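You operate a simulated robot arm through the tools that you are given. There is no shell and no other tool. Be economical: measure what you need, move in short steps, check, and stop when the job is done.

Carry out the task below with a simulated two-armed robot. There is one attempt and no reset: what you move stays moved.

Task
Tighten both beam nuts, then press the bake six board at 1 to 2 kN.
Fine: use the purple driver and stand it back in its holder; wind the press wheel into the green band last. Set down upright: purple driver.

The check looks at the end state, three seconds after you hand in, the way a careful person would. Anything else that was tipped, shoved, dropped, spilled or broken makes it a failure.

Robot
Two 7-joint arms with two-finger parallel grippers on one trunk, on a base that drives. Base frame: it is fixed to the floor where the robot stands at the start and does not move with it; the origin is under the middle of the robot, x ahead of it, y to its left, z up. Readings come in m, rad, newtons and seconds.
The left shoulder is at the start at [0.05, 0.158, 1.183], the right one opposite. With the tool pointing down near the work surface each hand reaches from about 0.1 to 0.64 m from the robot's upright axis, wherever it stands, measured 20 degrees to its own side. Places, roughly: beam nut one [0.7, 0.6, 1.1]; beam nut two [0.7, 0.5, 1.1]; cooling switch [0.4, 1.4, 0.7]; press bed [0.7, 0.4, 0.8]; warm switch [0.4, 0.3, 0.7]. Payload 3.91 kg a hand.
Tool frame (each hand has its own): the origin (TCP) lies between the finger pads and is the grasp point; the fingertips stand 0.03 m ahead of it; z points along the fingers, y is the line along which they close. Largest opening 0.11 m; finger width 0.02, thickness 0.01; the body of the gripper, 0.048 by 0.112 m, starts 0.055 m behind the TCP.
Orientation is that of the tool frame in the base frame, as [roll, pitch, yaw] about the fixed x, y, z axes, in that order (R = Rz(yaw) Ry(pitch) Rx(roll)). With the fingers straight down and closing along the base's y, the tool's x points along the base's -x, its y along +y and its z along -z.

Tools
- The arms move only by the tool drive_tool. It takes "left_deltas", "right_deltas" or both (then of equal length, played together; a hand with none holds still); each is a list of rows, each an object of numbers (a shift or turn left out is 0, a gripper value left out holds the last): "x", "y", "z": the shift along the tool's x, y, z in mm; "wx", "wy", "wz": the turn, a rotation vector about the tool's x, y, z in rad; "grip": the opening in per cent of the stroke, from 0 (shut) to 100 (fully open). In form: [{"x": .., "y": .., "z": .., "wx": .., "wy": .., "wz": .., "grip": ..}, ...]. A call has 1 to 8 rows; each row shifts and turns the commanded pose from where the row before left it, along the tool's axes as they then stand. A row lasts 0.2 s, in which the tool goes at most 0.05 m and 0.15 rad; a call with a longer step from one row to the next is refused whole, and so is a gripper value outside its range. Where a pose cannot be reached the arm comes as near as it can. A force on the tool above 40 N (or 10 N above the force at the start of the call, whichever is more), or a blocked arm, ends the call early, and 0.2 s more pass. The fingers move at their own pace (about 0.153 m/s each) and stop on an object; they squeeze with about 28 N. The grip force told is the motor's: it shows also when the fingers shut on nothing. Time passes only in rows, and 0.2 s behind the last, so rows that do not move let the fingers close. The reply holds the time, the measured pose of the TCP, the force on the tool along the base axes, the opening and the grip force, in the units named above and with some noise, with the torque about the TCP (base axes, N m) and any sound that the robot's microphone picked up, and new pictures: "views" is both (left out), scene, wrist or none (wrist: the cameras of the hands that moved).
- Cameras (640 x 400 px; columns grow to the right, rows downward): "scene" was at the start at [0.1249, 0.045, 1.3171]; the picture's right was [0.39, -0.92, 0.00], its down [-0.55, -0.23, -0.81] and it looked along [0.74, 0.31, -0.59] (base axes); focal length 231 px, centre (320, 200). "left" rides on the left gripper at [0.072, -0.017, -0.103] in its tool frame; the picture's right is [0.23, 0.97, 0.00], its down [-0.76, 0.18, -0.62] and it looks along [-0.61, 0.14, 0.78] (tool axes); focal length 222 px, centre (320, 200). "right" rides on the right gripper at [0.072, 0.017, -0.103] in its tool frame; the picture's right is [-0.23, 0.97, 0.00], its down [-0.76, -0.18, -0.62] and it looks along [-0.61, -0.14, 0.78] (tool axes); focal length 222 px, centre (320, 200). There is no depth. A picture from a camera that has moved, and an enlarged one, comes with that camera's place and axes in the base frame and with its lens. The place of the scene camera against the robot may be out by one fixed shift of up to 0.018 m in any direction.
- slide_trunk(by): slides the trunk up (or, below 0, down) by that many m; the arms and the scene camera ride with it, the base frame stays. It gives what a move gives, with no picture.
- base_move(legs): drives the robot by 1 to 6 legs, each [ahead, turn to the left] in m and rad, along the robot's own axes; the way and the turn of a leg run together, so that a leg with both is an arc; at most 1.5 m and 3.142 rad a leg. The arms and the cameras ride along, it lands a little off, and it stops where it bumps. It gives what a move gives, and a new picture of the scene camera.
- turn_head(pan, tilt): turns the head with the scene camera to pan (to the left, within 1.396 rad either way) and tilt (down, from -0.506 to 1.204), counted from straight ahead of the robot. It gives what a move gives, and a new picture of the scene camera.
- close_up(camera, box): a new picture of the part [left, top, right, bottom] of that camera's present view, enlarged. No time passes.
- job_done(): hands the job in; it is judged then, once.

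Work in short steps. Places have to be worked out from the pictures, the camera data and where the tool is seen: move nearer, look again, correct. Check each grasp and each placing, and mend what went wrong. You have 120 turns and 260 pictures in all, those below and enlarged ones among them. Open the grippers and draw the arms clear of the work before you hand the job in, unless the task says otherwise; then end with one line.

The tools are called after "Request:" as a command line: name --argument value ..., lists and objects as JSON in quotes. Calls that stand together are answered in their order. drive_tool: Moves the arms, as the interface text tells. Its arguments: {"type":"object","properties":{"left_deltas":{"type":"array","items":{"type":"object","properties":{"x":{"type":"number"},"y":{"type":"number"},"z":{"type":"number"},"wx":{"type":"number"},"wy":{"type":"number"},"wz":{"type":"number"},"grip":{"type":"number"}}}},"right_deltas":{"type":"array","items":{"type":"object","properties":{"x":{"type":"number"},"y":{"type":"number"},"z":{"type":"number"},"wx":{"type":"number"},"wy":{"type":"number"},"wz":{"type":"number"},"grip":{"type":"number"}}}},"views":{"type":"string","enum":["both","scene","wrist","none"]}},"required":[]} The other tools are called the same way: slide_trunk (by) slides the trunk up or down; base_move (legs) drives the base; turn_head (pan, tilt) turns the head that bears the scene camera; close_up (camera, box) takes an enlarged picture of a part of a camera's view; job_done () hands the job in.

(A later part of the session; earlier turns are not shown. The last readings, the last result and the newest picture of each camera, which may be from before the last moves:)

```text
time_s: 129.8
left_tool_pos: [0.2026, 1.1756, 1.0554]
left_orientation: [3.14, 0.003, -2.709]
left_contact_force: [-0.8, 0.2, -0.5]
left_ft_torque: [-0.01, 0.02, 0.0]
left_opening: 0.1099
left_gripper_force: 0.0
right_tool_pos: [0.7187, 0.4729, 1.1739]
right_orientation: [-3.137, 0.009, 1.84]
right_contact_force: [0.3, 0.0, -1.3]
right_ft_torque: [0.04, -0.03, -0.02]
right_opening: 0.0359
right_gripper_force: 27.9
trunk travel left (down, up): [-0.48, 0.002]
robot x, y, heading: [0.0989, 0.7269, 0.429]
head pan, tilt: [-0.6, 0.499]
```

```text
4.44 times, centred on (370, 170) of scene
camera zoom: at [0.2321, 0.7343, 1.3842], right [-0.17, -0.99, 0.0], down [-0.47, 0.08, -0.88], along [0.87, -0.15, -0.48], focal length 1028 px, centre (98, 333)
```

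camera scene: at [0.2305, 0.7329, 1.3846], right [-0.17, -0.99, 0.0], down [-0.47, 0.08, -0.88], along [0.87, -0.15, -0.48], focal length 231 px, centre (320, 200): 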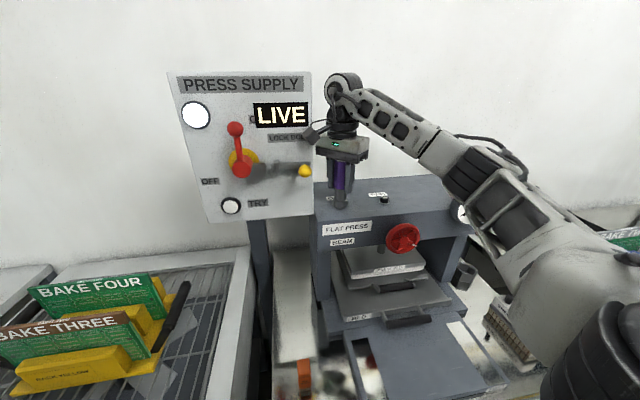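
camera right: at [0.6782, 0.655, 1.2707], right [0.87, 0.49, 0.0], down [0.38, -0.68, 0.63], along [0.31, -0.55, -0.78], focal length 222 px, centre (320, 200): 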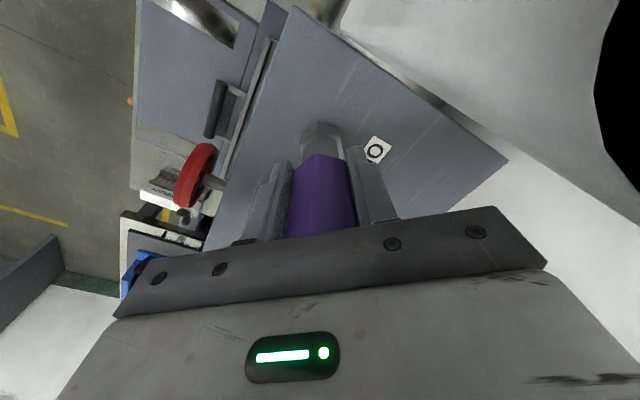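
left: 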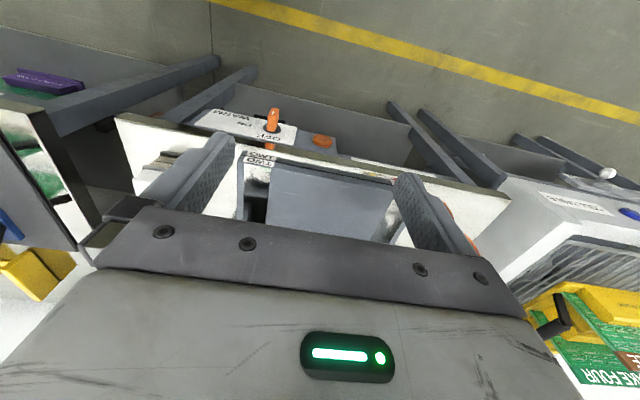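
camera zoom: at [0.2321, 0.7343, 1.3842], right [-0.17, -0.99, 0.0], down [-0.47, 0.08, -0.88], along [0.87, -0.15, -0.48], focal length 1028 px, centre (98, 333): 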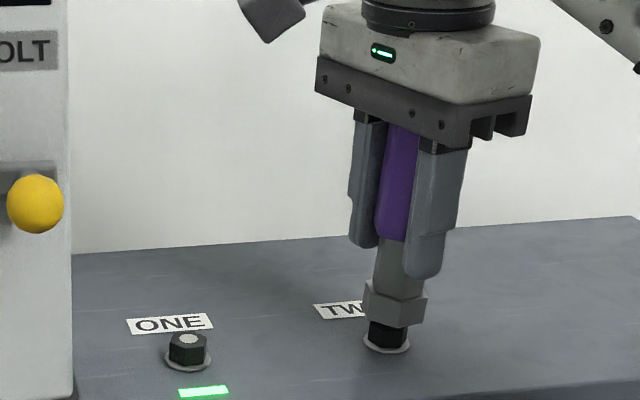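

Now centred in both axes; the nut's corner is ~10° off the socket's corner. Rotate +0.12, lower gently, and keep turning.

Request:
drive_tool --right_deltas '[{"wz": 0.1, "y": 0.8}, {"z": 4}, {"z": 3}, {"z": 1, "wz": 0.04, "y": 0.3}, {"z": 1, "wz": 0.04, "y": 0.3}, {"z": 1, "wz": 0.04, "y": 0.3}, {"z": 1, "wz": 0.04, "y": 0.3}, {"z": 1, "wz": 0.04, "y": 0.3}]' --views "none"

Request:
close_up --camera "scene" --box '[330, 155, 410, 215]'

Request:
close_up --camera "right" --box '[240, 80, 400, 180]'

```text
time_s: 131.6
left_tool_pos: [0.2006, 1.1766, 1.0551]
left_orientation: [-3.141, 0.003, -2.71]
left_contact_force: [-0.4, -0.8, -0.5]
left_ft_torque: [-0.01, 0.0, -0.03]
left_opening: 0.1099
left_gripper_force: 0.1
right_tool_pos: [0.7194, 0.4737, 1.1653]
right_orientation: [3.135, 0.007, 1.541]
right_contact_force: [4.4, -4.9, 23.6]
right_ft_torque: [-0.37, -0.34, -0.01]
right_opening: 0.0357
right_gripper_force: 27.8
trunk travel left (down, up): [-0.48, 0.002]
robot x, y, heading: [0.1005, 0.7183, 0.431]
head pan, tilt: [-0.6, 0.499]
```

```text
6.67 times, centred on (370, 185) of scene
camera zoom: at [0.2301, 0.7352, 1.3847], right [-0.17, -0.99, 0.0], down [-0.47, 0.08, -0.88], along [0.87, -0.15, -0.48], focal length 1542 px, centre (-13, 300)
```

zoom: 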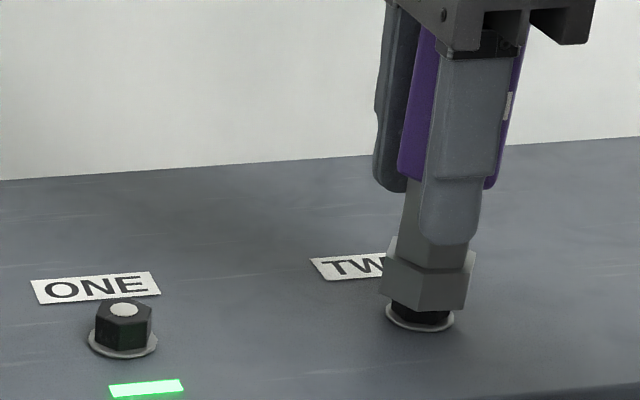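

```text
4.00 times, centred on (320, 130) of right
camera zoom: at [0.7376, 0.5459, 1.2694], right [0.97, -0.26, 0.01], down [-0.2, -0.75, 0.63], along [-0.15, -0.61, -0.78], focal length 888 px, centre (320, 480)
```

zoom: 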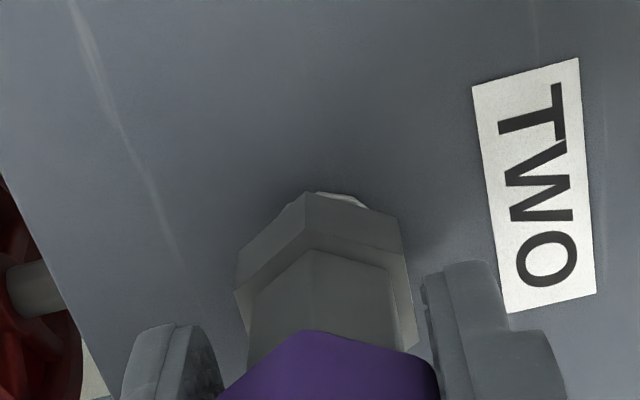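

Overpressing shifts things. Reduce to a light load and read where I am.

Request:
drive_tool --right_deltas '[{"z": -3}, {}]' --views "none"

Request:
close_up --camera "right" --box '[240, 80, 400, 180]'

```text
time_s: 132.2
left_tool_pos: [0.1993, 1.1758, 1.0548]
left_orientation: [3.141, 0.0, -2.707]
left_contact_force: [-0.7, 0.4, -0.5]
left_ft_torque: [-0.01, 0.02, -0.01]
left_opening: 0.11
left_gripper_force: 0.0
right_tool_pos: [0.7201, 0.4756, 1.1658]
right_orientation: [-3.139, 0.009, 1.543]
right_contact_force: [1.1, -2.2, 9.1]
right_ft_torque: [-0.19, -0.13, -0.01]
right_opening: 0.036
right_gripper_force: 28.1
trunk travel left (down, up): [-0.48, 0.002]
robot x, y, heading: [0.1007, 0.721, 0.429]
head pan, tilt: [-0.6, 0.499]
```

```text
4.00 times, centred on (320, 130) of right
camera zoom: at [0.7389, 0.5465, 1.269], right [0.97, -0.25, 0.0], down [-0.2, -0.75, 0.63], along [-0.16, -0.61, -0.78], focal length 888 px, centre (320, 480)
```

zoom: 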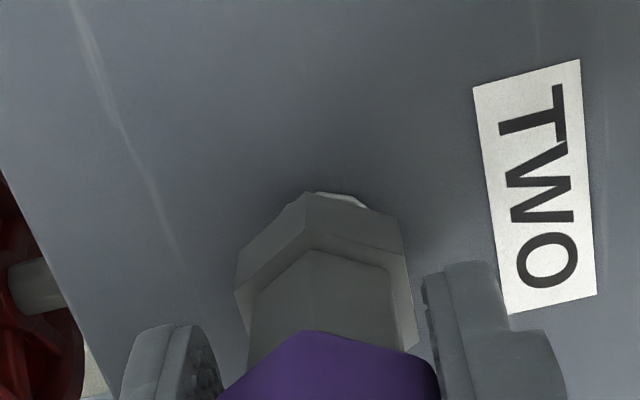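

Consistent with my target: move 2.6 mm −y, 1.2 mm +x. Lift, shift, and view the nut's hex angle.

Request:
drive_tool --right_deltas '[{"z": -12}, {"x": -2.6, "y": 1.2}, {}]' --views "none"

Request:
close_up --camera "right" --box '[280, 90, 360, 140]'

Request:
close_up --camera "scene" --box '[360, 165, 410, 215]'

```text
time_s: 133.0
left_tool_pos: [0.2006, 1.176, 1.056]
left_orientation: [3.141, 0.002, -2.708]
left_contact_force: [-0.1, 0.2, -0.2]
left_ft_torque: [0.02, 0.01, 0.02]
left_opening: 0.1103
left_gripper_force: 0.0
right_tool_pos: [0.7223, 0.4734, 1.1768]
right_orientation: [-3.141, 0.009, 1.543]
right_contact_force: [0.3, -0.2, -1.7]
right_ft_torque: [-0.01, -0.02, 0.01]
right_opening: 0.0357
right_gripper_force: 27.7
trunk travel left (down, up): [-0.48, 0.002]
robot x, y, heading: [0.1015, 0.7183, 0.433]
head pan, tilt: [-0.6, 0.499]
```

```text
8.00 times, centred on (320, 115) of right
camera zoom: at [0.7413, 0.5441, 1.2805], right [0.97, -0.26, 0.0], down [-0.2, -0.75, 0.63], along [-0.16, -0.61, -0.78], focal length 1777 px, centre (320, 880)
```

zoom: 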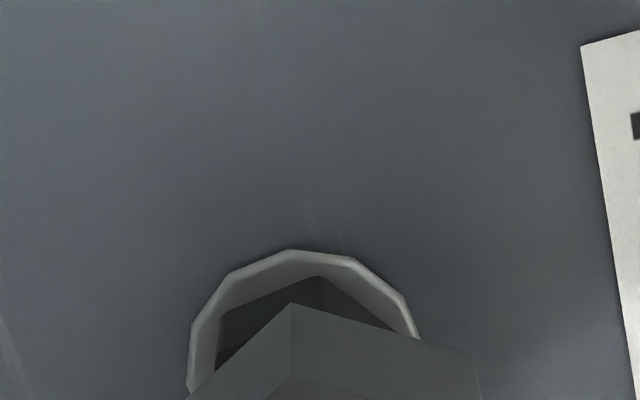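

```text
8.00 times, centred on (385, 190) of scene
camera zoom: at [0.2321, 0.7347, 1.3842], right [-0.17, -0.99, 0.0], down [-0.47, 0.08, -0.88], along [0.87, -0.15, -0.48], focal length 1851 px, centre (-200, 280)
```

zoom: 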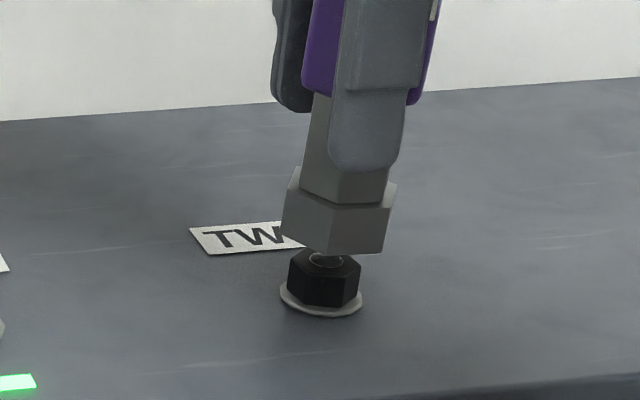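

The edges show the socket is ~22° from fitting (would fit at yaw 1.15, 2.20, or −3.04). For maximum stroke I rotate back to −3.04 about the driver axis.

Request:
drive_tool --right_deltas '[{"z": -6, "wz": -0.1, "y": -0.8}, {"wz": -0.15, "y": -1.2}, {"wz": -0.15, "y": -1.2}, {"wz": -0.15, "y": -1.2}, {"wz": -0.15, "y": -1.2}, {"wz": -0.15, "y": -1.2}, {"wz": -0.15, "y": -1.2}, {"wz": -0.15, "y": -1.2}]' --views "none"

Request:
drive_tool --right_deltas '[{"wz": -0.15, "y": -1.2}, {"wz": -0.15, "y": -1.2}, {"wz": -0.15, "y": -1.2}, {"wz": -0.1, "y": -0.8}, {}]' --views "none"

Request:
close_up --camera "right" --box '[270, 80, 370, 140]'

Request:
close_up --camera "scene" --box '[360, 165, 410, 215]'

```text
time_s: 134.8
left_tool_pos: [0.2013, 1.1753, 1.0549]
left_orientation: [3.141, 0.001, -2.71]
left_contact_force: [-0.6, -0.4, 0.3]
left_ft_torque: [-0.01, 0.02, -0.04]
left_opening: 0.11
left_gripper_force: 0.0
right_tool_pos: [0.7146, 0.4686, 1.184]
right_orientation: [-3.132, 0.003, 2.696]
right_contact_force: [-0.2, -0.2, -1.9]
right_ft_torque: [0.02, 0.01, 0.0]
right_opening: 0.0359
right_gripper_force: 27.7
trunk travel left (down, up): [-0.48, 0.002]
robot x, y, heading: [0.1039, 0.7221, 0.431]
head pan, tilt: [-0.6, 0.499]
```

```text
time_s: 136.0
left_tool_pos: [0.2012, 1.1746, 1.0544]
left_orientation: [-3.141, 0.003, -2.709]
left_contact_force: [0.3, -0.6, 0.1]
left_ft_torque: [0.02, -0.02, 0.01]
left_opening: 0.1099
left_gripper_force: 0.0
right_tool_pos: [0.7149, 0.4644, 1.1831]
right_orientation: [-3.133, 0.0, -3.04]
right_contact_force: [-0.1, 0.0, -1.6]
right_ft_torque: [-0.01, 0.01, 0.02]
right_opening: 0.0358
right_gripper_force: 28.1
trunk travel left (down, up): [-0.48, 0.002]
robot x, y, heading: [0.1003, 0.7246, 0.435]
head pan, tilt: [-0.6, 0.499]
```

```text
6.40 times, centred on (320, 110) of right
camera zoom: at [0.6405, 0.4736, 1.2875], right [0.13, 0.99, -0.01], down [0.78, -0.09, 0.62], along [0.62, -0.09, -0.78], focal length 1422 px, centre (320, 776)
```

zoom: 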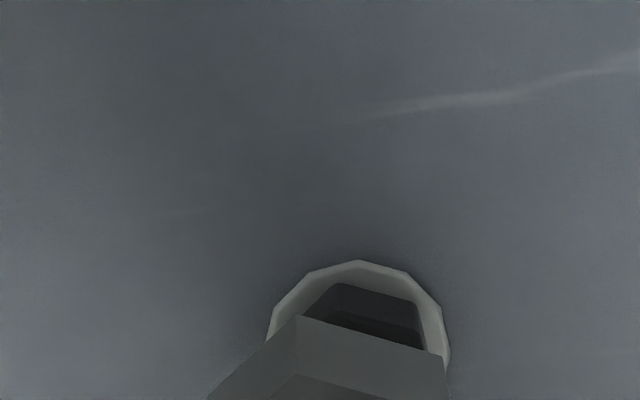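

```text
8.00 times, centred on (385, 190) of scene
camera zoom: at [0.2322, 0.7346, 1.3842], right [-0.17, -0.99, 0.0], down [-0.47, 0.08, -0.88], along [0.87, -0.15, -0.48], focal length 1851 px, centre (-200, 280)
```

zoom: 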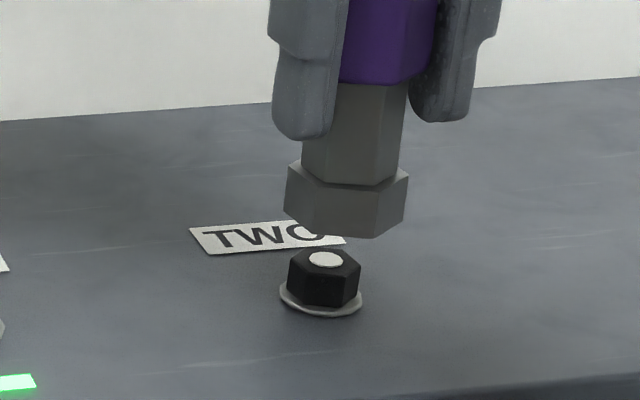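

Hex angles match now (within ~4°). Shift ~+2 mm y, +1 mm x, lower to just at contact and small wiggle.

Request:
drive_tool --right_deltas '[{"x": -1.2, "y": 2.0}, {"z": 8}, {"z": 7}, {"z": 2}, {"z": 2}, {}]' --views "none"

Request:
close_up --camera "right" --box '[240, 80, 400, 180]'

Request:
close_up --camera "scene" --box '[360, 165, 410, 215]'

```text
time_s: 137.4
left_tool_pos: [0.2, 1.1757, 1.0548]
left_orientation: [-3.14, 0.001, -2.706]
left_contact_force: [0.0, 0.7, 0.1]
left_ft_torque: [-0.02, -0.04, -0.02]
left_opening: 0.1097
left_gripper_force: 0.1
right_tool_pos: [0.7151, 0.4671, 1.1633]
right_orientation: [-3.13, -0.003, -3.039]
right_contact_force: [-4.4, 3.4, -3.7]
right_ft_torque: [0.1, 0.25, 0.03]
right_opening: 0.0359
right_gripper_force: 28.1
trunk travel left (down, up): [-0.48, 0.002]
robot x, y, heading: [0.103, 0.7201, 0.433]
head pan, tilt: [-0.6, 0.499]
```

```text
4.00 times, centred on (320, 130) of right
camera zoom: at [0.6408, 0.4765, 1.2674], right [0.13, 0.99, -0.01], down [0.78, -0.09, 0.62], along [0.62, -0.09, -0.78], focal length 888 px, centre (320, 480)
```

zoom: 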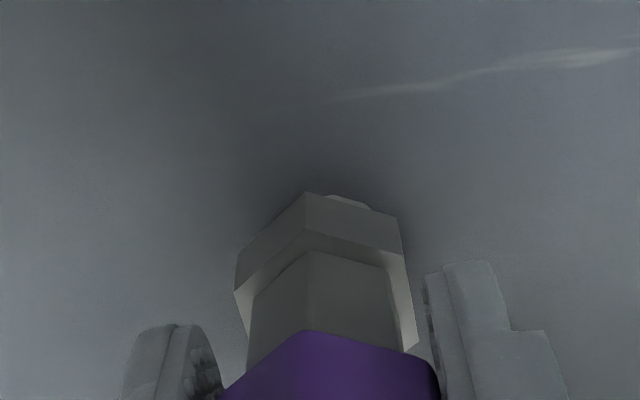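

```text
8.00 times, centred on (385, 190) of scene
camera zoom: at [0.2315, 0.7351, 1.384], right [-0.17, -0.99, 0.0], down [-0.47, 0.08, -0.88], along [0.87, -0.15, -0.48], focal length 1851 px, centre (-200, 280)
```

zoom: 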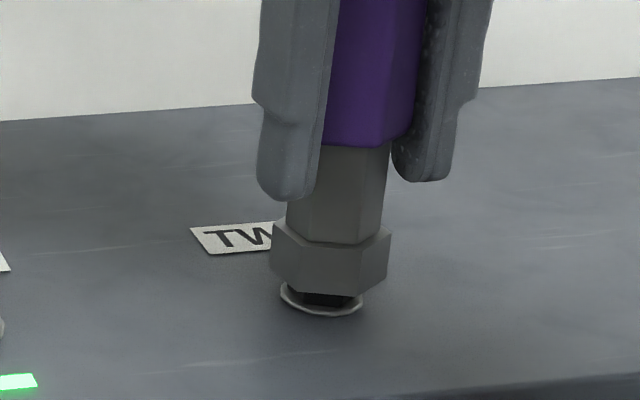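

It's dropping onto the nut (no upward force). Continue down to seat.

Request:
drive_tool --right_deltas '[{"z": 3}, {"z": 3}, {"z": 2}, {}]' --views "none"

Request:
close_up --camera "scene" --box '[360, 165, 410, 215]'

```text
time_s: 138.4
left_tool_pos: [0.1994, 1.1768, 1.055]
left_orientation: [-3.139, 0.002, -2.708]
left_contact_force: [0.0, -0.7, -0.2]
left_ft_torque: [0.0, 0.01, -0.03]
left_opening: 0.1102
left_gripper_force: 0.2
right_tool_pos: [0.7138, 0.4669, 1.1582]
right_orientation: [-3.132, 0.0, -3.041]
right_contact_force: [-6.3, 4.0, 2.5]
right_ft_torque: [0.34, 0.34, 0.06]
right_opening: 0.0359
right_gripper_force: 28.1
trunk travel left (down, up): [-0.48, 0.002]
robot x, y, heading: [0.0991, 0.7237, 0.429]
head pan, tilt: [-0.6, 0.499]
```

```text
8.00 times, centred on (385, 190) of scene
camera zoom: at [0.2309, 0.7355, 1.3844], right [-0.17, -0.99, 0.0], down [-0.47, 0.08, -0.88], along [0.87, -0.15, -0.48], focal length 1851 px, centre (-200, 280)
```

zoom: 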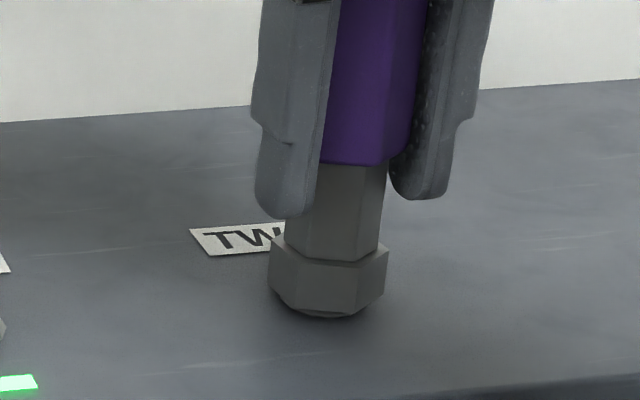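

Fully seated on nut two. Now tighten clockwise about the driver axis until its lamp lights.

Request:
drive_tool --right_deltas '[{"wz": 0.14, "y": 1.0}, {"wz": 0.14, "y": 1.0}, {"wz": 0.14, "y": 1.0}, {"wz": 0.14, "y": 1.0}, {"wz": 0.14, "y": 1.0}, {"wz": 0.14, "y": 1.0}, {"wz": 0.14, "y": 1.0}]' --views "none"

Request:
close_up --camera "scene" --box '[320, 145, 420, 225]'

```text
time_s: 140.0
left_tool_pos: [0.2011, 1.1765, 1.0546]
left_orientation: [-3.141, 0.002, -2.709]
left_contact_force: [-0.4, -0.5, 0.0]
left_ft_torque: [0.01, 0.02, 0.02]
left_opening: 0.1099
left_gripper_force: 0.1
right_tool_pos: [0.7153, 0.4728, 1.1569]
right_orientation: [-3.132, 0.005, 2.259]
right_contact_force: [-11.0, 7.9, -10.0]
right_ft_torque: [0.41, 0.59, 0.05]
right_opening: 0.0357
right_gripper_force: 28.5
trunk travel left (down, up): [-0.48, 0.002]
robot x, y, heading: [0.1004, 0.7208, 0.43]
head pan, tilt: [-0.6, 0.499]
```

```text
5.00 times, centred on (370, 185) of scene
camera zoom: at [0.2315, 0.7355, 1.3842], right [-0.17, -0.99, 0.0], down [-0.47, 0.08, -0.88], along [0.87, -0.15, -0.48], focal length 1157 px, centre (70, 275)
```

zoom: 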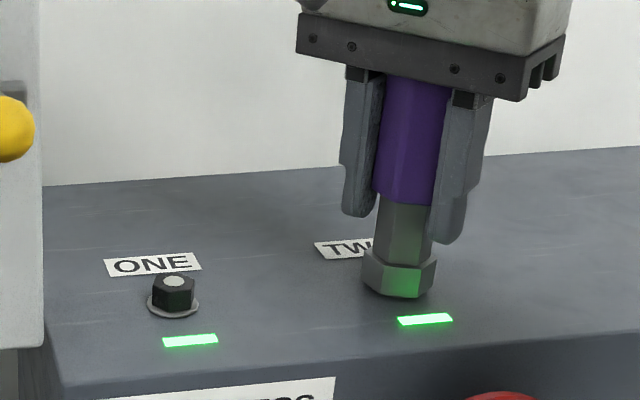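

Both lamps are green. Lift off straight, then rotate the wrist back.

Request:
drive_tool --right_deltas '[{"z": -10}, {"z": -15}, {"z": -20}, {"z": -20}, {"x": 30, "z": -10}, {"x": 40, "wz": -0.15}, {"x": 40, "wz": -0.15}, {"x": 30, "wz": -0.15}]' --views "scene"

```text
time_s: 141.8
left_tool_pos: [0.2016, 1.176, 1.0546]
left_orientation: [3.141, 0.003, -2.71]
left_contact_force: [0.9, -0.2, -0.2]
left_ft_torque: [0.01, 0.02, 0.0]
left_opening: 0.11
left_gripper_force: 0.0
right_tool_pos: [0.6134, 0.5684, 1.2283]
right_orientation: [-3.131, 0.003, 2.711]
right_contact_force: [1.1, 0.2, -1.0]
right_ft_torque: [0.02, 0.0, 0.0]
right_opening: 0.0358
right_gripper_force: 27.6
trunk travel left (down, up): [-0.48, 0.002]
robot x, y, heading: [0.1, 0.7224, 0.432]
head pan, tilt: [-0.6, 0.499]
camera scene: at [0.232, 0.7347, 1.3843], right [-0.17, -0.99, 0.0], down [-0.47, 0.08, -0.88], along [0.87, -0.15, -0.48], focal length 231 px, centre (320, 200)
```

scene: 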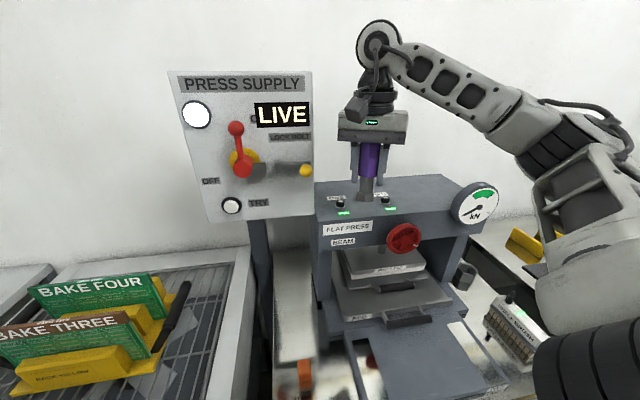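

Lamps stay lit. Retract in front and rotate the wrist further back.

Request:
drive_tool --right_deltas '[{"x": 30, "y": -32}, {"x": 30, "y": -32}, {"x": 30, "y": -32}, {"x": 30, "y": -32}, {"wz": -0.15}, {"wz": -0.15}, {"wz": -0.15}, {"wz": -0.15}]' --views "none"

Request:
base_move --legs '[[-0.08, 0], [0, -2.0], [0.42, 0], [0, 1.57], [0.07, 0]]'

```text
time_s: 143.6
left_tool_pos: [0.2021, 1.1763, 1.0553]
left_orientation: [-3.141, 0.002, -2.707]
left_contact_force: [0.0, 0.2, 0.9]
left_ft_torque: [0.02, 0.02, -0.02]
left_opening: 0.1102
left_gripper_force: 0.0
right_tool_pos: [0.4615, 0.5304, 1.2258]
right_orientation: [-3.132, -0.002, -2.97]
right_contact_force: [0.4, 0.5, -1.1]
right_ft_torque: [0.0, 0.0, -0.01]
right_opening: 0.0356
right_gripper_force: 27.4
right hand out of reach, approached as far as the arm can: row 4
trunk travel left (down, up): [-0.48, 0.002]
robot x, y, heading: [0.0999, 0.7259, 0.431]
head pan, tilt: [-0.6, 0.499]
```

```text
time_s: 156.1
left_tool_pos: [0.3841, 0.6156, 1.0542]
left_orientation: [3.141, 0.001, 3.076]
left_contact_force: [-1.1, 0.0, -0.1]
left_ft_torque: [0.04, 0.02, -0.01]
left_opening: 0.1099
left_gripper_force: 0.1
right_tool_pos: [0.3037, -0.0759, 1.2252]
right_orientation: [-3.133, -0.002, 2.809]
right_contact_force: [0.0, -0.1, -2.1]
right_ft_torque: [0.0, 0.05, 0.02]
right_opening: 0.0358
right_gripper_force: 27.7
trunk travel left (down, up): [-0.48, 0.002]
robot x, y, heading: [0.0732, 0.2644, -0.07]
head pan, tilt: [-0.6, 0.499]
camera scene: at [0.1964, 0.2173, 1.3841], right [-0.62, -0.79, 0.0], down [-0.38, 0.3, -0.88], along [0.69, -0.54, -0.48], focal length 231 px, centre (320, 200)
```

scene: 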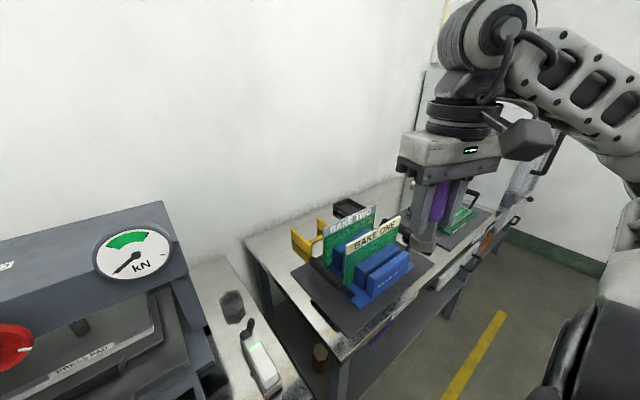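

Adjust heading and x, point the head at the holder.

Request:
base_move --legs '[[0.035, 0.08]]'

Request:
turn_head --pan -0.2 --tilt 0.65

```text
time_s: 157.0
left_tool_pos: [0.3915, 0.6352, 1.0554]
left_orientation: [3.141, 0.001, -3.131]
left_contact_force: [0.2, 0.0, -0.6]
left_ft_torque: [-0.02, 0.03, 0.02]
left_opening: 0.1102
left_gripper_force: 0.2
right_tool_pos: [0.3657, -0.0587, 1.2253]
right_orientation: [-3.131, -0.003, 2.886]
right_contact_force: [1.0, 1.4, -2.3]
right_ft_torque: [0.04, 0.07, 0.01]
right_opening: 0.0361
right_gripper_force: 27.8
trunk travel left (down, up): [-0.48, 0.002]
robot x, y, heading: [0.1119, 0.2648, 0.013]
head pan, tilt: [-0.6, 0.499]
camera scene: at [0.2358, 0.2254, 1.3841], right [-0.56, -0.83, 0.0], down [-0.4, 0.27, -0.88], along [0.73, -0.49, -0.48], focal length 231 px, centre (320, 200)
```

scene: 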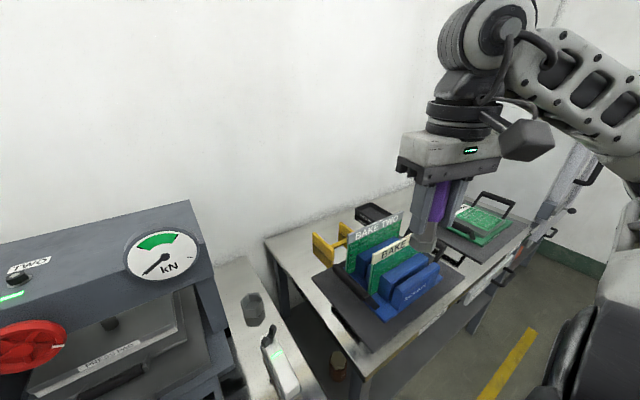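

```text
time_s: 157.9
left_tool_pos: [0.3921, 0.6362, 1.0556]
left_orientation: [3.141, 0.003, -3.132]
left_contact_force: [-1.1, 1.1, 0.2]
left_ft_torque: [-0.04, -0.01, 0.01]
left_opening: 0.1102
left_gripper_force: 0.1
right_tool_pos: [0.3628, -0.0597, 1.2252]
right_orientation: [-3.133, -0.002, 2.887]
right_contact_force: [1.3, 1.1, -0.5]
right_ft_torque: [0.0, 0.0, -0.01]
right_opening: 0.0358
right_gripper_force: 27.5
trunk travel left (down, up): [-0.48, 0.002]
robot x, y, heading: [0.1189, 0.2632, 0.009]
head pan, tilt: [-0.201, 0.649]
camera scene: at [0.2442, 0.2592, 1.3709], right [-0.19, -0.98, 0.0], down [-0.59, 0.12, -0.8], along [0.78, -0.15, -0.6], focal length 231 px, centre (320, 200)
```

scene: 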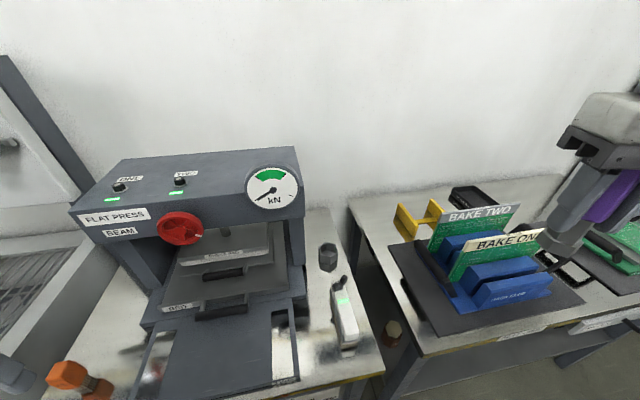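

Rotate the wrist to yaw π and move toward the holder at height.

Request:
drive_tool --right_deltas '[{"wz": -0.128}, {"wz": -0.127}, {"x": -43, "y": 24}, {"x": -43, "y": 24}, {"x": -43, "y": 24}, {"x": -43, "y": 24}, {"x": -43, "y": 24}, {"x": -43, "y": 24}]' --views "none"

Request:
drive_tool --right_deltas '[{"x": -30, "y": 12}, {"z": 40}, {"z": 40}, {"z": 35}, {"x": -20, "z": 20}]'

```text
time_s: 159.7
left_tool_pos: [0.3924, 0.6372, 1.0536]
left_orientation: [3.14, 0.002, -3.13]
left_contact_force: [-0.5, 0.0, -1.0]
left_ft_torque: [-0.01, 0.03, 0.04]
left_opening: 0.1102
left_gripper_force: 0.1
right_tool_pos: [0.6185, 0.0833, 1.2257]
right_orientation: [-3.133, -0.004, -3.14]
right_contact_force: [0.4, -0.3, -1.4]
right_ft_torque: [-0.04, 0.01, 0.0]
right_opening: 0.0359
right_gripper_force: 27.9
trunk travel left (down, up): [-0.48, 0.002]
robot x, y, heading: [0.1132, 0.266, 0.005]
head pan, tilt: [-0.201, 0.649]
```

```text
time_s: 160.9
left_tool_pos: [0.3921, 0.6366, 1.0542]
left_orientation: [-3.141, 0.001, -3.131]
left_contact_force: [0.5, 0.3, -0.9]
left_ft_torque: [0.03, 0.0, -0.02]
left_opening: 0.1101
left_gripper_force: 0.0
right_tool_pos: [0.6711, 0.0932, 1.0889]
right_orientation: [-3.132, -0.005, 3.14]
right_contact_force: [0.3, -0.5, -2.2]
right_ft_torque: [0.03, 0.0, 0.02]
right_opening: 0.0359
right_gripper_force: 28.1
trunk travel left (down, up): [-0.48, 0.002]
robot x, y, heading: [0.1123, 0.2625, 0.015]
head pan, tilt: [-0.201, 0.649]
camera scene: at [0.2448, 0.2598, 1.3708], right [-0.19, -0.98, 0.0], down [-0.59, 0.11, -0.8], along [0.78, -0.15, -0.61], focal length 231 px, centre (320, 200)
camera right: at [0.5993, 0.1103, 1.1927], right [0.23, 0.97, -0.01], down [0.76, -0.17, 0.62], along [0.6, -0.15, -0.78], focal length 222 px, centre (320, 200)
```

scene: 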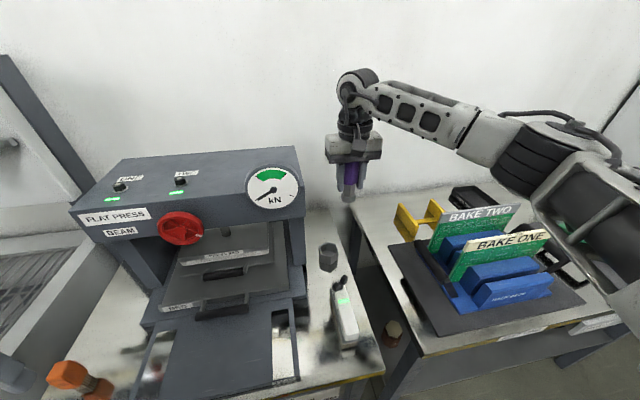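
right: 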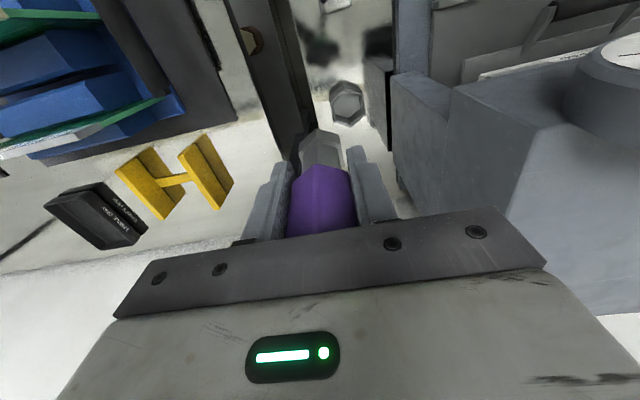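

Continue to above the holder (tip still ~10 cm above rim), then refine.

Request:
drive_tool --right_deltas '[{"x": -20, "y": 17}, {"x": -20, "y": 17}, {"z": 40}, {"z": 40}, {"z": 25}, {}]' --views "none"

Request:
close_up --camera "right" --box '[220, 60, 420, 240]'

Request:
close_up --camera "scene" --box '[280, 150, 400, 290]'

```text
time_s: 162.3
left_tool_pos: [0.3912, 0.6369, 1.0558]
left_orientation: [3.139, 0.004, -3.132]
left_contact_force: [0.6, -0.5, -0.5]
left_ft_torque: [-0.03, -0.01, 0.0]
left_opening: 0.11
left_gripper_force: 0.0
right_tool_pos: [0.7096, 0.1277, 0.9837]
right_orientation: [-3.132, -0.004, 3.14]
right_contact_force: [1.2, 0.1, -2.1]
right_ft_torque: [0.01, 0.02, -0.03]
right_opening: 0.0359
right_gripper_force: 27.6
trunk travel left (down, up): [-0.48, 0.002]
robot x, y, heading: [0.1174, 0.2643, 0.012]
head pan, tilt: [-0.201, 0.649]
```

```text
2.22 times, centred on (320, 150) of right
camera zoom: at [0.6366, 0.1432, 1.0872], right [0.23, 0.97, -0.01], down [0.76, -0.17, 0.62], along [0.6, -0.15, -0.78], focal length 494 px, centre (320, 311)
```

zoom: 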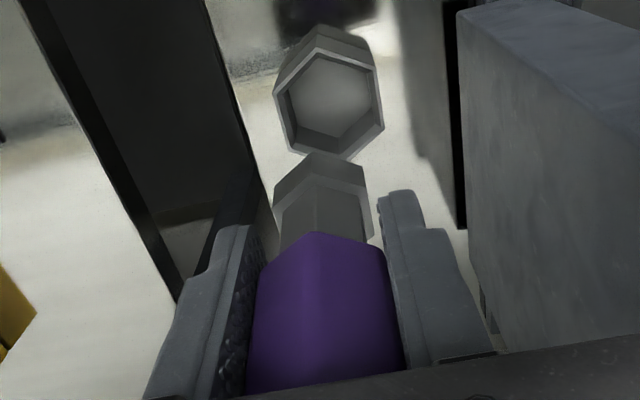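

```text
2.86 times, centred on (340, 220) of scene
camera zoom: at [0.2441, 0.2594, 1.3709], right [-0.19, -0.98, 0.0], down [-0.59, 0.12, -0.8], along [0.78, -0.15, -0.6], focal length 661 px, centre (263, 143)
```

zoom: 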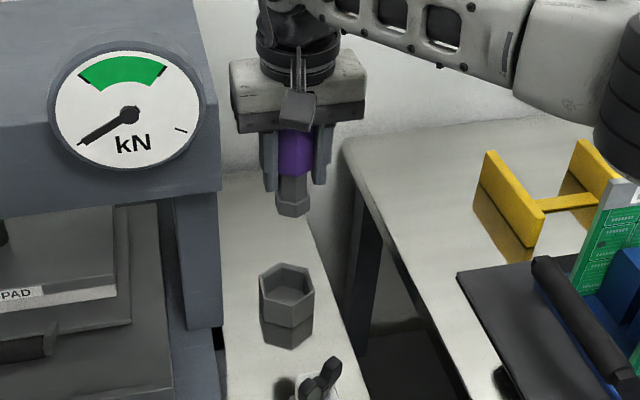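

Descend to about 15 mm above the rim and recheck alignment there.

Request:
drive_tool --right_deltas '[{"z": 35, "y": 1}, {"z": 35}, {"z": 28}, {}]' --views "none"

Request:
close_up --camera "right" --box '[240, 70, 400, 190]'

Request:
close_up --camera "scene" --box '[300, 190, 380, 290]'

```text
time_s: 163.3
left_tool_pos: [0.3919, 0.6358, 1.0546]
left_orientation: [-3.141, 0.003, -3.133]
left_contact_force: [0.0, -0.7, -0.5]
left_ft_torque: [-0.01, -0.01, 0.0]
left_opening: 0.11
left_gripper_force: 0.1
right_tool_pos: [0.7078, 0.128, 0.8833]
right_orientation: [-3.132, -0.004, 3.141]
right_contact_force: [-0.7, -0.1, -1.6]
right_ft_torque: [0.0, 0.01, 0.02]
right_opening: 0.0358
right_gripper_force: 28.0
trunk travel left (down, up): [-0.48, 0.002]
robot x, y, heading: [0.1152, 0.2669, 0.008]
head pan, tilt: [-0.201, 0.649]
```

```text
3.33 times, centred on (320, 130) of right
camera zoom: at [0.6359, 0.1447, 0.9864], right [0.23, 0.97, -0.01], down [0.76, -0.17, 0.62], along [0.6, -0.15, -0.78], focal length 740 px, centre (320, 433)
```

zoom: 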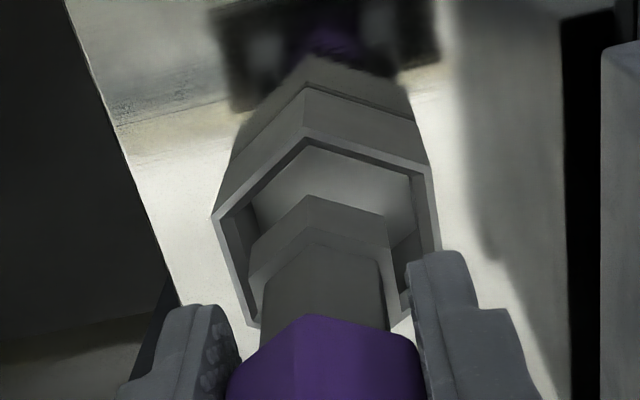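

```text
4.00 times, centred on (340, 240) of scene
camera zoom: at [0.2441, 0.2593, 1.3709], right [-0.19, -0.98, 0.0], down [-0.59, 0.12, -0.8], along [0.78, -0.15, -0.6], focal length 925 px, centre (240, 40)
```

zoom: 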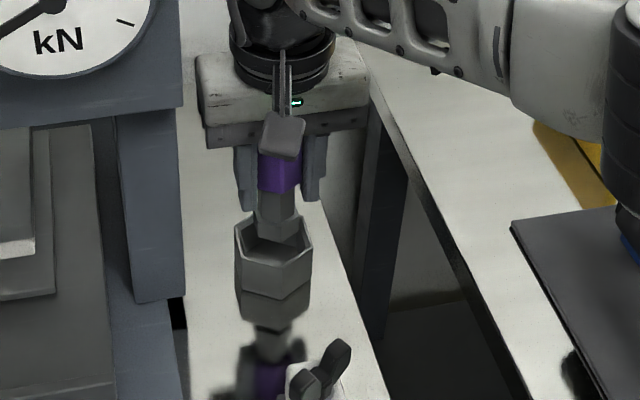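

Shift 3.5 mm +x, then lower into the holder with force watch.

Request:
drive_tool --right_deltas '[{"x": -3.5, "y": 0.7}, {"z": 8}, {"z": 8}, {"z": 8}, {"z": 6}]' --views "none"

Request:
close_up --camera "right" --box '[240, 70, 400, 190]'

Request:
close_up --camera "scene" --box '[300, 190, 380, 290]'

```text
time_s: 164.5
left_tool_pos: [0.3917, 0.6372, 1.0557]
left_orientation: [-3.141, 0.002, -3.132]
left_contact_force: [-0.1, -0.5, 0.0]
left_ft_torque: [0.02, -0.01, -0.01]
left_opening: 0.1102
left_gripper_force: 0.0
right_tool_pos: [0.7118, 0.1275, 0.8544]
right_orientation: [-3.132, -0.004, 3.141]
right_contact_force: [-0.6, -0.8, -1.5]
right_ft_torque: [0.02, 0.02, 0.01]
right_opening: 0.0356
right_gripper_force: 28.2
trunk travel left (down, up): [-0.48, 0.002]
robot x, y, heading: [0.1146, 0.2647, 0.005]
head pan, tilt: [-0.201, 0.649]
```

```text
3.33 times, centred on (320, 130) of right
camera zoom: at [0.64, 0.1448, 0.958], right [0.23, 0.97, -0.01], down [0.76, -0.17, 0.62], along [0.6, -0.15, -0.78], focal length 740 px, centre (320, 433)
```

zoom: 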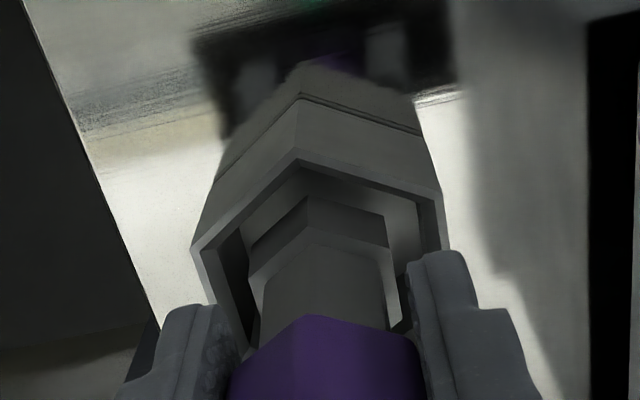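

```text
4.00 times, centred on (340, 240) of scene
camera zoom: at [0.2442, 0.2594, 1.3709], right [-0.19, -0.98, 0.0], down [-0.59, 0.12, -0.8], along [0.78, -0.15, -0.6], focal length 925 px, centre (240, 40)
```

zoom: 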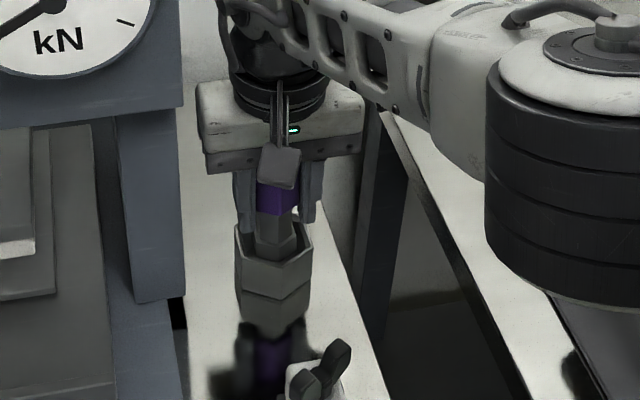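

Inside the hole. Continue lowering until it bottoms.

Request:
drive_tool --right_deltas '[{"z": 6}, {"z": 5}, {"z": 4}, {"z": 3}, {}]' --views "none"

Request:
close_up --camera "right" --box '[240, 70, 400, 190]'

Request:
close_up --camera "scene" --box '[300, 190, 380, 290]'

```text
time_s: 165.7
left_tool_pos: [0.3921, 0.6372, 1.0546]
left_orientation: [-3.141, 0.002, -3.131]
left_contact_force: [0.0, 0.2, -0.8]
left_ft_torque: [0.01, 0.0, 0.04]
left_opening: 0.1102
left_gripper_force: 0.2
right_tool_pos: [0.7089, 0.1276, 0.8439]
right_orientation: [-3.134, -0.005, -3.141]
right_contact_force: [0.2, -0.4, -1.6]
right_ft_torque: [-0.01, 0.01, 0.04]
right_opening: 0.0358
right_gripper_force: 27.9
right hand out of reach, approached as far as the arm can: row 1, 4
trunk travel left (down, up): [-0.48, 0.002]
robot x, y, heading: [0.112, 0.2647, 0.009]
head pan, tilt: [-0.201, 0.649]
```

```text
3.33 times, centred on (320, 130) of right
camera zoom: at [0.6366, 0.1445, 0.9472], right [0.23, 0.97, -0.01], down [0.76, -0.17, 0.62], along [0.6, -0.15, -0.78], focal length 740 px, centre (320, 433)
```

zoom: 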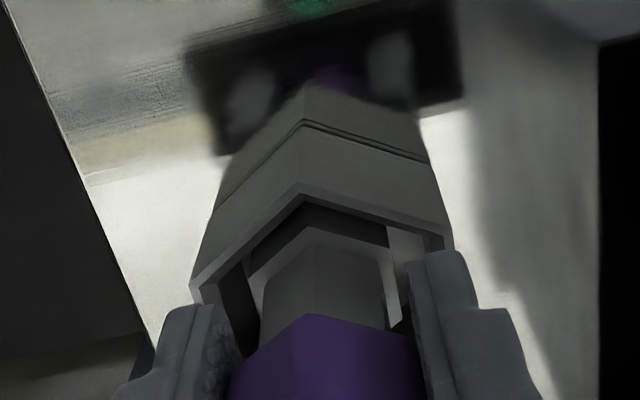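

```text
4.00 times, centred on (340, 240) of scene
camera zoom: at [0.2442, 0.2593, 1.3709], right [-0.19, -0.98, 0.0], down [-0.59, 0.12, -0.8], along [0.78, -0.15, -0.6], focal length 925 px, centre (240, 40)
```

zoom: 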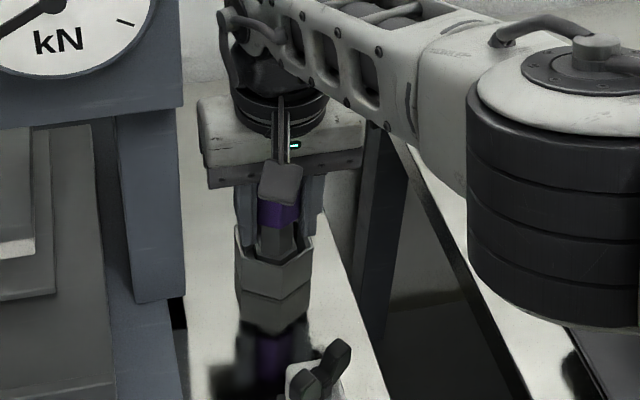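

The arm's reach is at its limit; I'll lower the trunk slightly instead, bringing the driver down.

Request:
slide_trunk --by -0.006

Request:
close_up --camera "right" --box '[240, 70, 400, 190]'

```text
time_s: 166.2
left_tool_pos: [0.3912, 0.6361, 1.0488]
left_orientation: [3.142, 0.001, -3.13]
left_contact_force: [-0.3, -0.6, -0.3]
left_ft_torque: [-0.04, -0.04, 0.03]
left_opening: 0.1102
left_gripper_force: 0.0
right_tool_pos: [0.7092, 0.1278, 0.8379]
right_orientation: [-3.133, -0.003, 3.141]
right_contact_force: [0.1, 0.5, -2.2]
right_ft_torque: [-0.02, 0.0, -0.01]
right_opening: 0.0357
right_gripper_force: 27.6
trunk travel left (down, up): [-0.474, 0.008]
robot x, y, heading: [0.1135, 0.264, 0.005]
head pan, tilt: [-0.201, 0.649]
```

```text
3.33 times, centred on (320, 130) of right
camera zoom: at [0.6365, 0.1446, 0.9414], right [0.23, 0.97, -0.01], down [0.76, -0.17, 0.62], along [0.6, -0.15, -0.78], focal length 740 px, centre (320, 433)
```

zoom: 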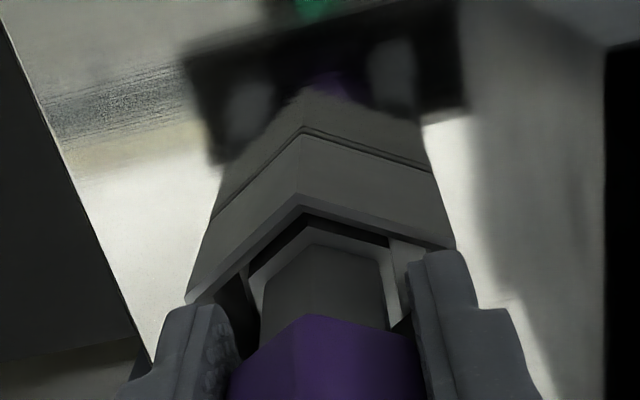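

No contact yet; lower 3 mm more, carefully.

Request:
slide_trunk --by -0.003

Request:
slide_trunk --by -0.003

Request:
close_up --camera "right" --box '[240, 70, 400, 190]'

```text
time_s: 166.7
left_tool_pos: [0.392, 0.6371, 1.0454]
left_orientation: [-3.141, 0.001, -3.131]
left_contact_force: [-1.2, 0.5, 0.7]
left_ft_torque: [-0.02, 0.01, 0.01]
left_opening: 0.1098
left_gripper_force: 0.0
right_tool_pos: [0.7086, 0.1283, 0.8353]
right_orientation: [-3.132, -0.003, -3.141]
right_contact_force: [-0.6, 0.1, -1.5]
right_ft_torque: [0.0, 0.01, 0.02]
right_opening: 0.0358
right_gripper_force: 28.1
trunk travel left (down, up): [-0.471, 0.011]
robot x, y, heading: [0.109, 0.2649, 0.01]
head pan, tilt: [-0.201, 0.649]
```

```text
time_s: 167.2
left_tool_pos: [0.3905, 0.636, 1.0437]
left_orientation: [3.141, 0.001, -3.131]
left_contact_force: [0.4, -0.2, -0.3]
left_ft_torque: [0.04, 0.0, 0.01]
left_opening: 0.1098
left_gripper_force: 0.1
right_tool_pos: [0.7084, 0.1286, 0.8317]
right_orientation: [-3.131, -0.004, 3.141]
right_contact_force: [0.3, -0.4, -1.1]
right_ft_torque: [0.0, -0.01, 0.01]
right_opening: 0.036
right_gripper_force: 28.1
trunk travel left (down, up): [-0.468, 0.014]
robot x, y, heading: [0.1147, 0.2643, 0.009]
head pan, tilt: [-0.201, 0.649]
```

```text
3.33 times, centred on (320, 130) of right
camera zoom: at [0.6366, 0.1445, 0.9354], right [0.23, 0.97, -0.01], down [0.76, -0.17, 0.62], along [0.6, -0.15, -0.78], focal length 740 px, centre (320, 433)
```

zoom: 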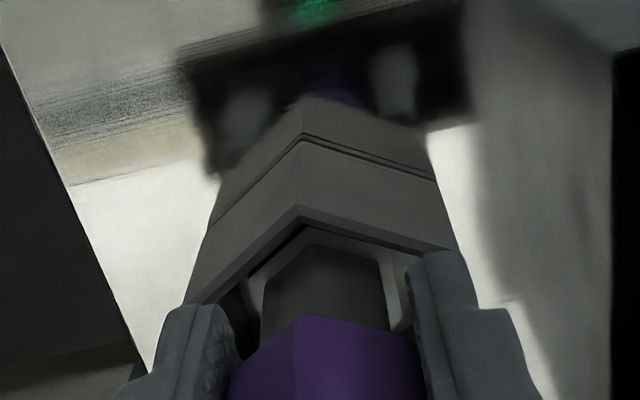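

Recentre +3 mm x, and lower a little more.

Request:
drive_tool --right_deltas '[{"x": -2}, {"x": -1.5}]' --views "none"

Request:
slide_trunk --by -0.003

Request:
close_up --camera "scene" --box '[310, 200, 370, 280]'

```text
time_s: 167.8
left_tool_pos: [0.3906, 0.6374, 1.0425]
left_orientation: [3.14, 0.0, -3.132]
left_contact_force: [0.5, -0.3, 0.9]
left_ft_torque: [-0.01, 0.04, 0.03]
left_opening: 0.11
left_gripper_force: 0.1
right_tool_pos: [0.7097, 0.1275, 0.8323]
right_orientation: [-3.133, -0.002, -3.141]
right_contact_force: [-0.1, -0.2, -1.7]
right_ft_torque: [-0.02, 0.0, -0.01]
right_opening: 0.0356
right_gripper_force: 28.0
right hand out of reach, approached as far as the arm can: row 2
trunk travel left (down, up): [-0.468, 0.014]
robot x, y, heading: [0.1122, 0.2634, 0.008]
head pan, tilt: [-0.201, 0.649]
```

```text
time_s: 168.4
left_tool_pos: [0.391, 0.6361, 1.0401]
left_orientation: [-3.141, 0.003, -3.13]
left_contact_force: [0.3, 0.3, 0.8]
left_ft_torque: [-0.02, 0.06, 0.01]
left_opening: 0.1101
left_gripper_force: 0.0
right_tool_pos: [0.7092, 0.1284, 0.8302]
right_orientation: [-3.133, -0.003, -3.141]
right_contact_force: [-2.8, -0.3, 6.6]
right_ft_torque: [0.18, 0.05, 0.05]
right_opening: 0.0356
right_gripper_force: 28.3
trunk travel left (down, up): [-0.465, 0.017]
robot x, y, heading: [0.1172, 0.2629, 0.007]
head pan, tilt: [-0.201, 0.649]
```

```text
5.00 times, centred on (340, 240) of scene
camera zoom: at [0.2433, 0.2593, 1.3561], right [-0.19, -0.98, 0.0], down [-0.59, 0.12, -0.8], along [0.78, -0.15, -0.6], focal length 1157 px, centre (220, 0)
```

zoom: 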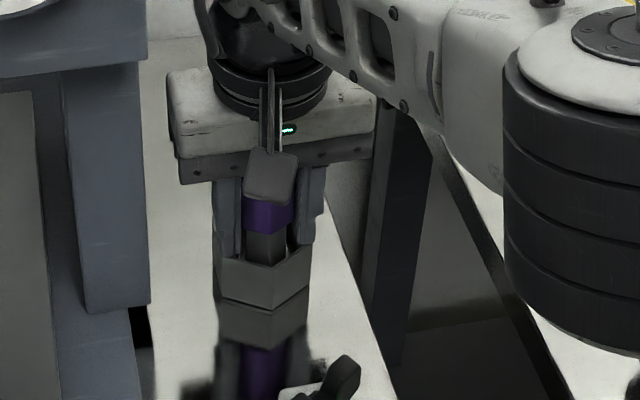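

Bottomed (≈8 N). Release gently and look.

Request:
drive_tool --right_deltas '[{"grip": 42}, {"grip": 55}, {"grip": 65}]' --views "wrist"

```text
time_s: 169.2
left_tool_pos: [0.3924, 0.6375, 1.0399]
left_orientation: [-3.141, 0.001, -3.132]
left_contact_force: [0.1, 0.2, 0.5]
left_ft_torque: [0.01, 0.03, 0.05]
left_opening: 0.1099
left_gripper_force: 0.1
right_tool_pos: [0.7086, 0.1296, 0.8284]
right_orientation: [-3.135, -0.002, -3.14]
right_contact_force: [-1.3, -0.8, 3.0]
right_ft_torque: [0.0, -0.04, -0.04]
right_opening: 0.0717
right_gripper_force: 0.2
trunk travel left (down, up): [-0.465, 0.017]
robot x, y, heading: [0.1176, 0.2652, 0.01]
head pan, tilt: [-0.201, 0.649]
camera right: at [0.636, 0.1456, 0.9324], right [0.23, 0.97, -0.01], down [0.76, -0.17, 0.62], along [0.6, -0.15, -0.78], focal length 222 px, centre (320, 200)
```

right: 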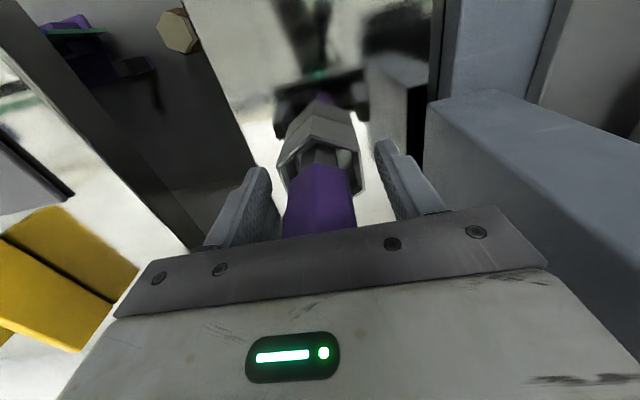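

Released; the driver stands. Lift straight up slowly.

Request:
drive_tool --right_deltas '[{"z": -10}, {"z": -15}, {"z": -20}, {"z": -25}, {"z": -30}, {"z": -30}]'

```text
time_s: 170.6
left_tool_pos: [0.3906, 0.6369, 1.0402]
left_orientation: [-3.14, 0.001, -3.131]
left_contact_force: [0.4, 0.2, 0.3]
left_ft_torque: [-0.01, -0.01, 0.02]
left_opening: 0.1098
left_gripper_force: 0.1
right_tool_pos: [0.7103, 0.1297, 0.9575]
right_orientation: [-3.133, -0.005, -3.139]
right_contact_force: [0.1, -0.8, -0.1]
right_ft_torque: [-0.02, -0.03, 0.04]
right_opening: 0.0716
right_gripper_force: 0.1
trunk travel left (down, up): [-0.465, 0.017]
robot x, y, heading: [0.1137, 0.2676, 0.006]
head pan, tilt: [-0.201, 0.649]
camera scene: at [0.2439, 0.2595, 1.3559], right [-0.19, -0.98, 0.0], down [-0.59, 0.12, -0.8], along [0.78, -0.15, -0.6], focal length 231 px, centre (320, 200)
camera right: at [0.6379, 0.1465, 1.0612], right [0.23, 0.97, -0.01], down [0.76, -0.17, 0.62], along [0.6, -0.15, -0.78], focal length 222 px, centre (320, 200)
```

scene: 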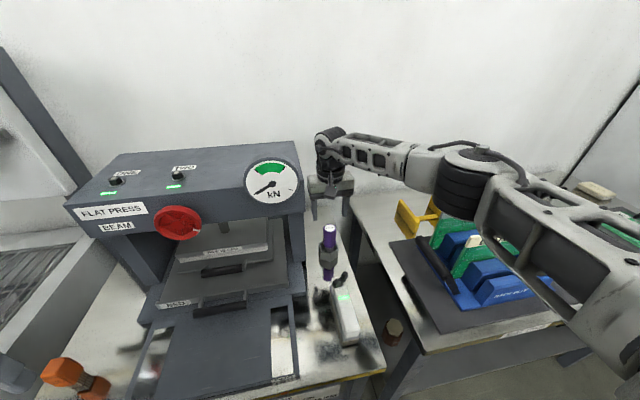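
right: 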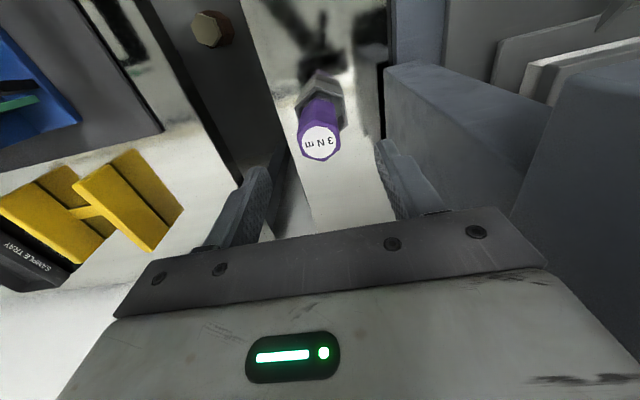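

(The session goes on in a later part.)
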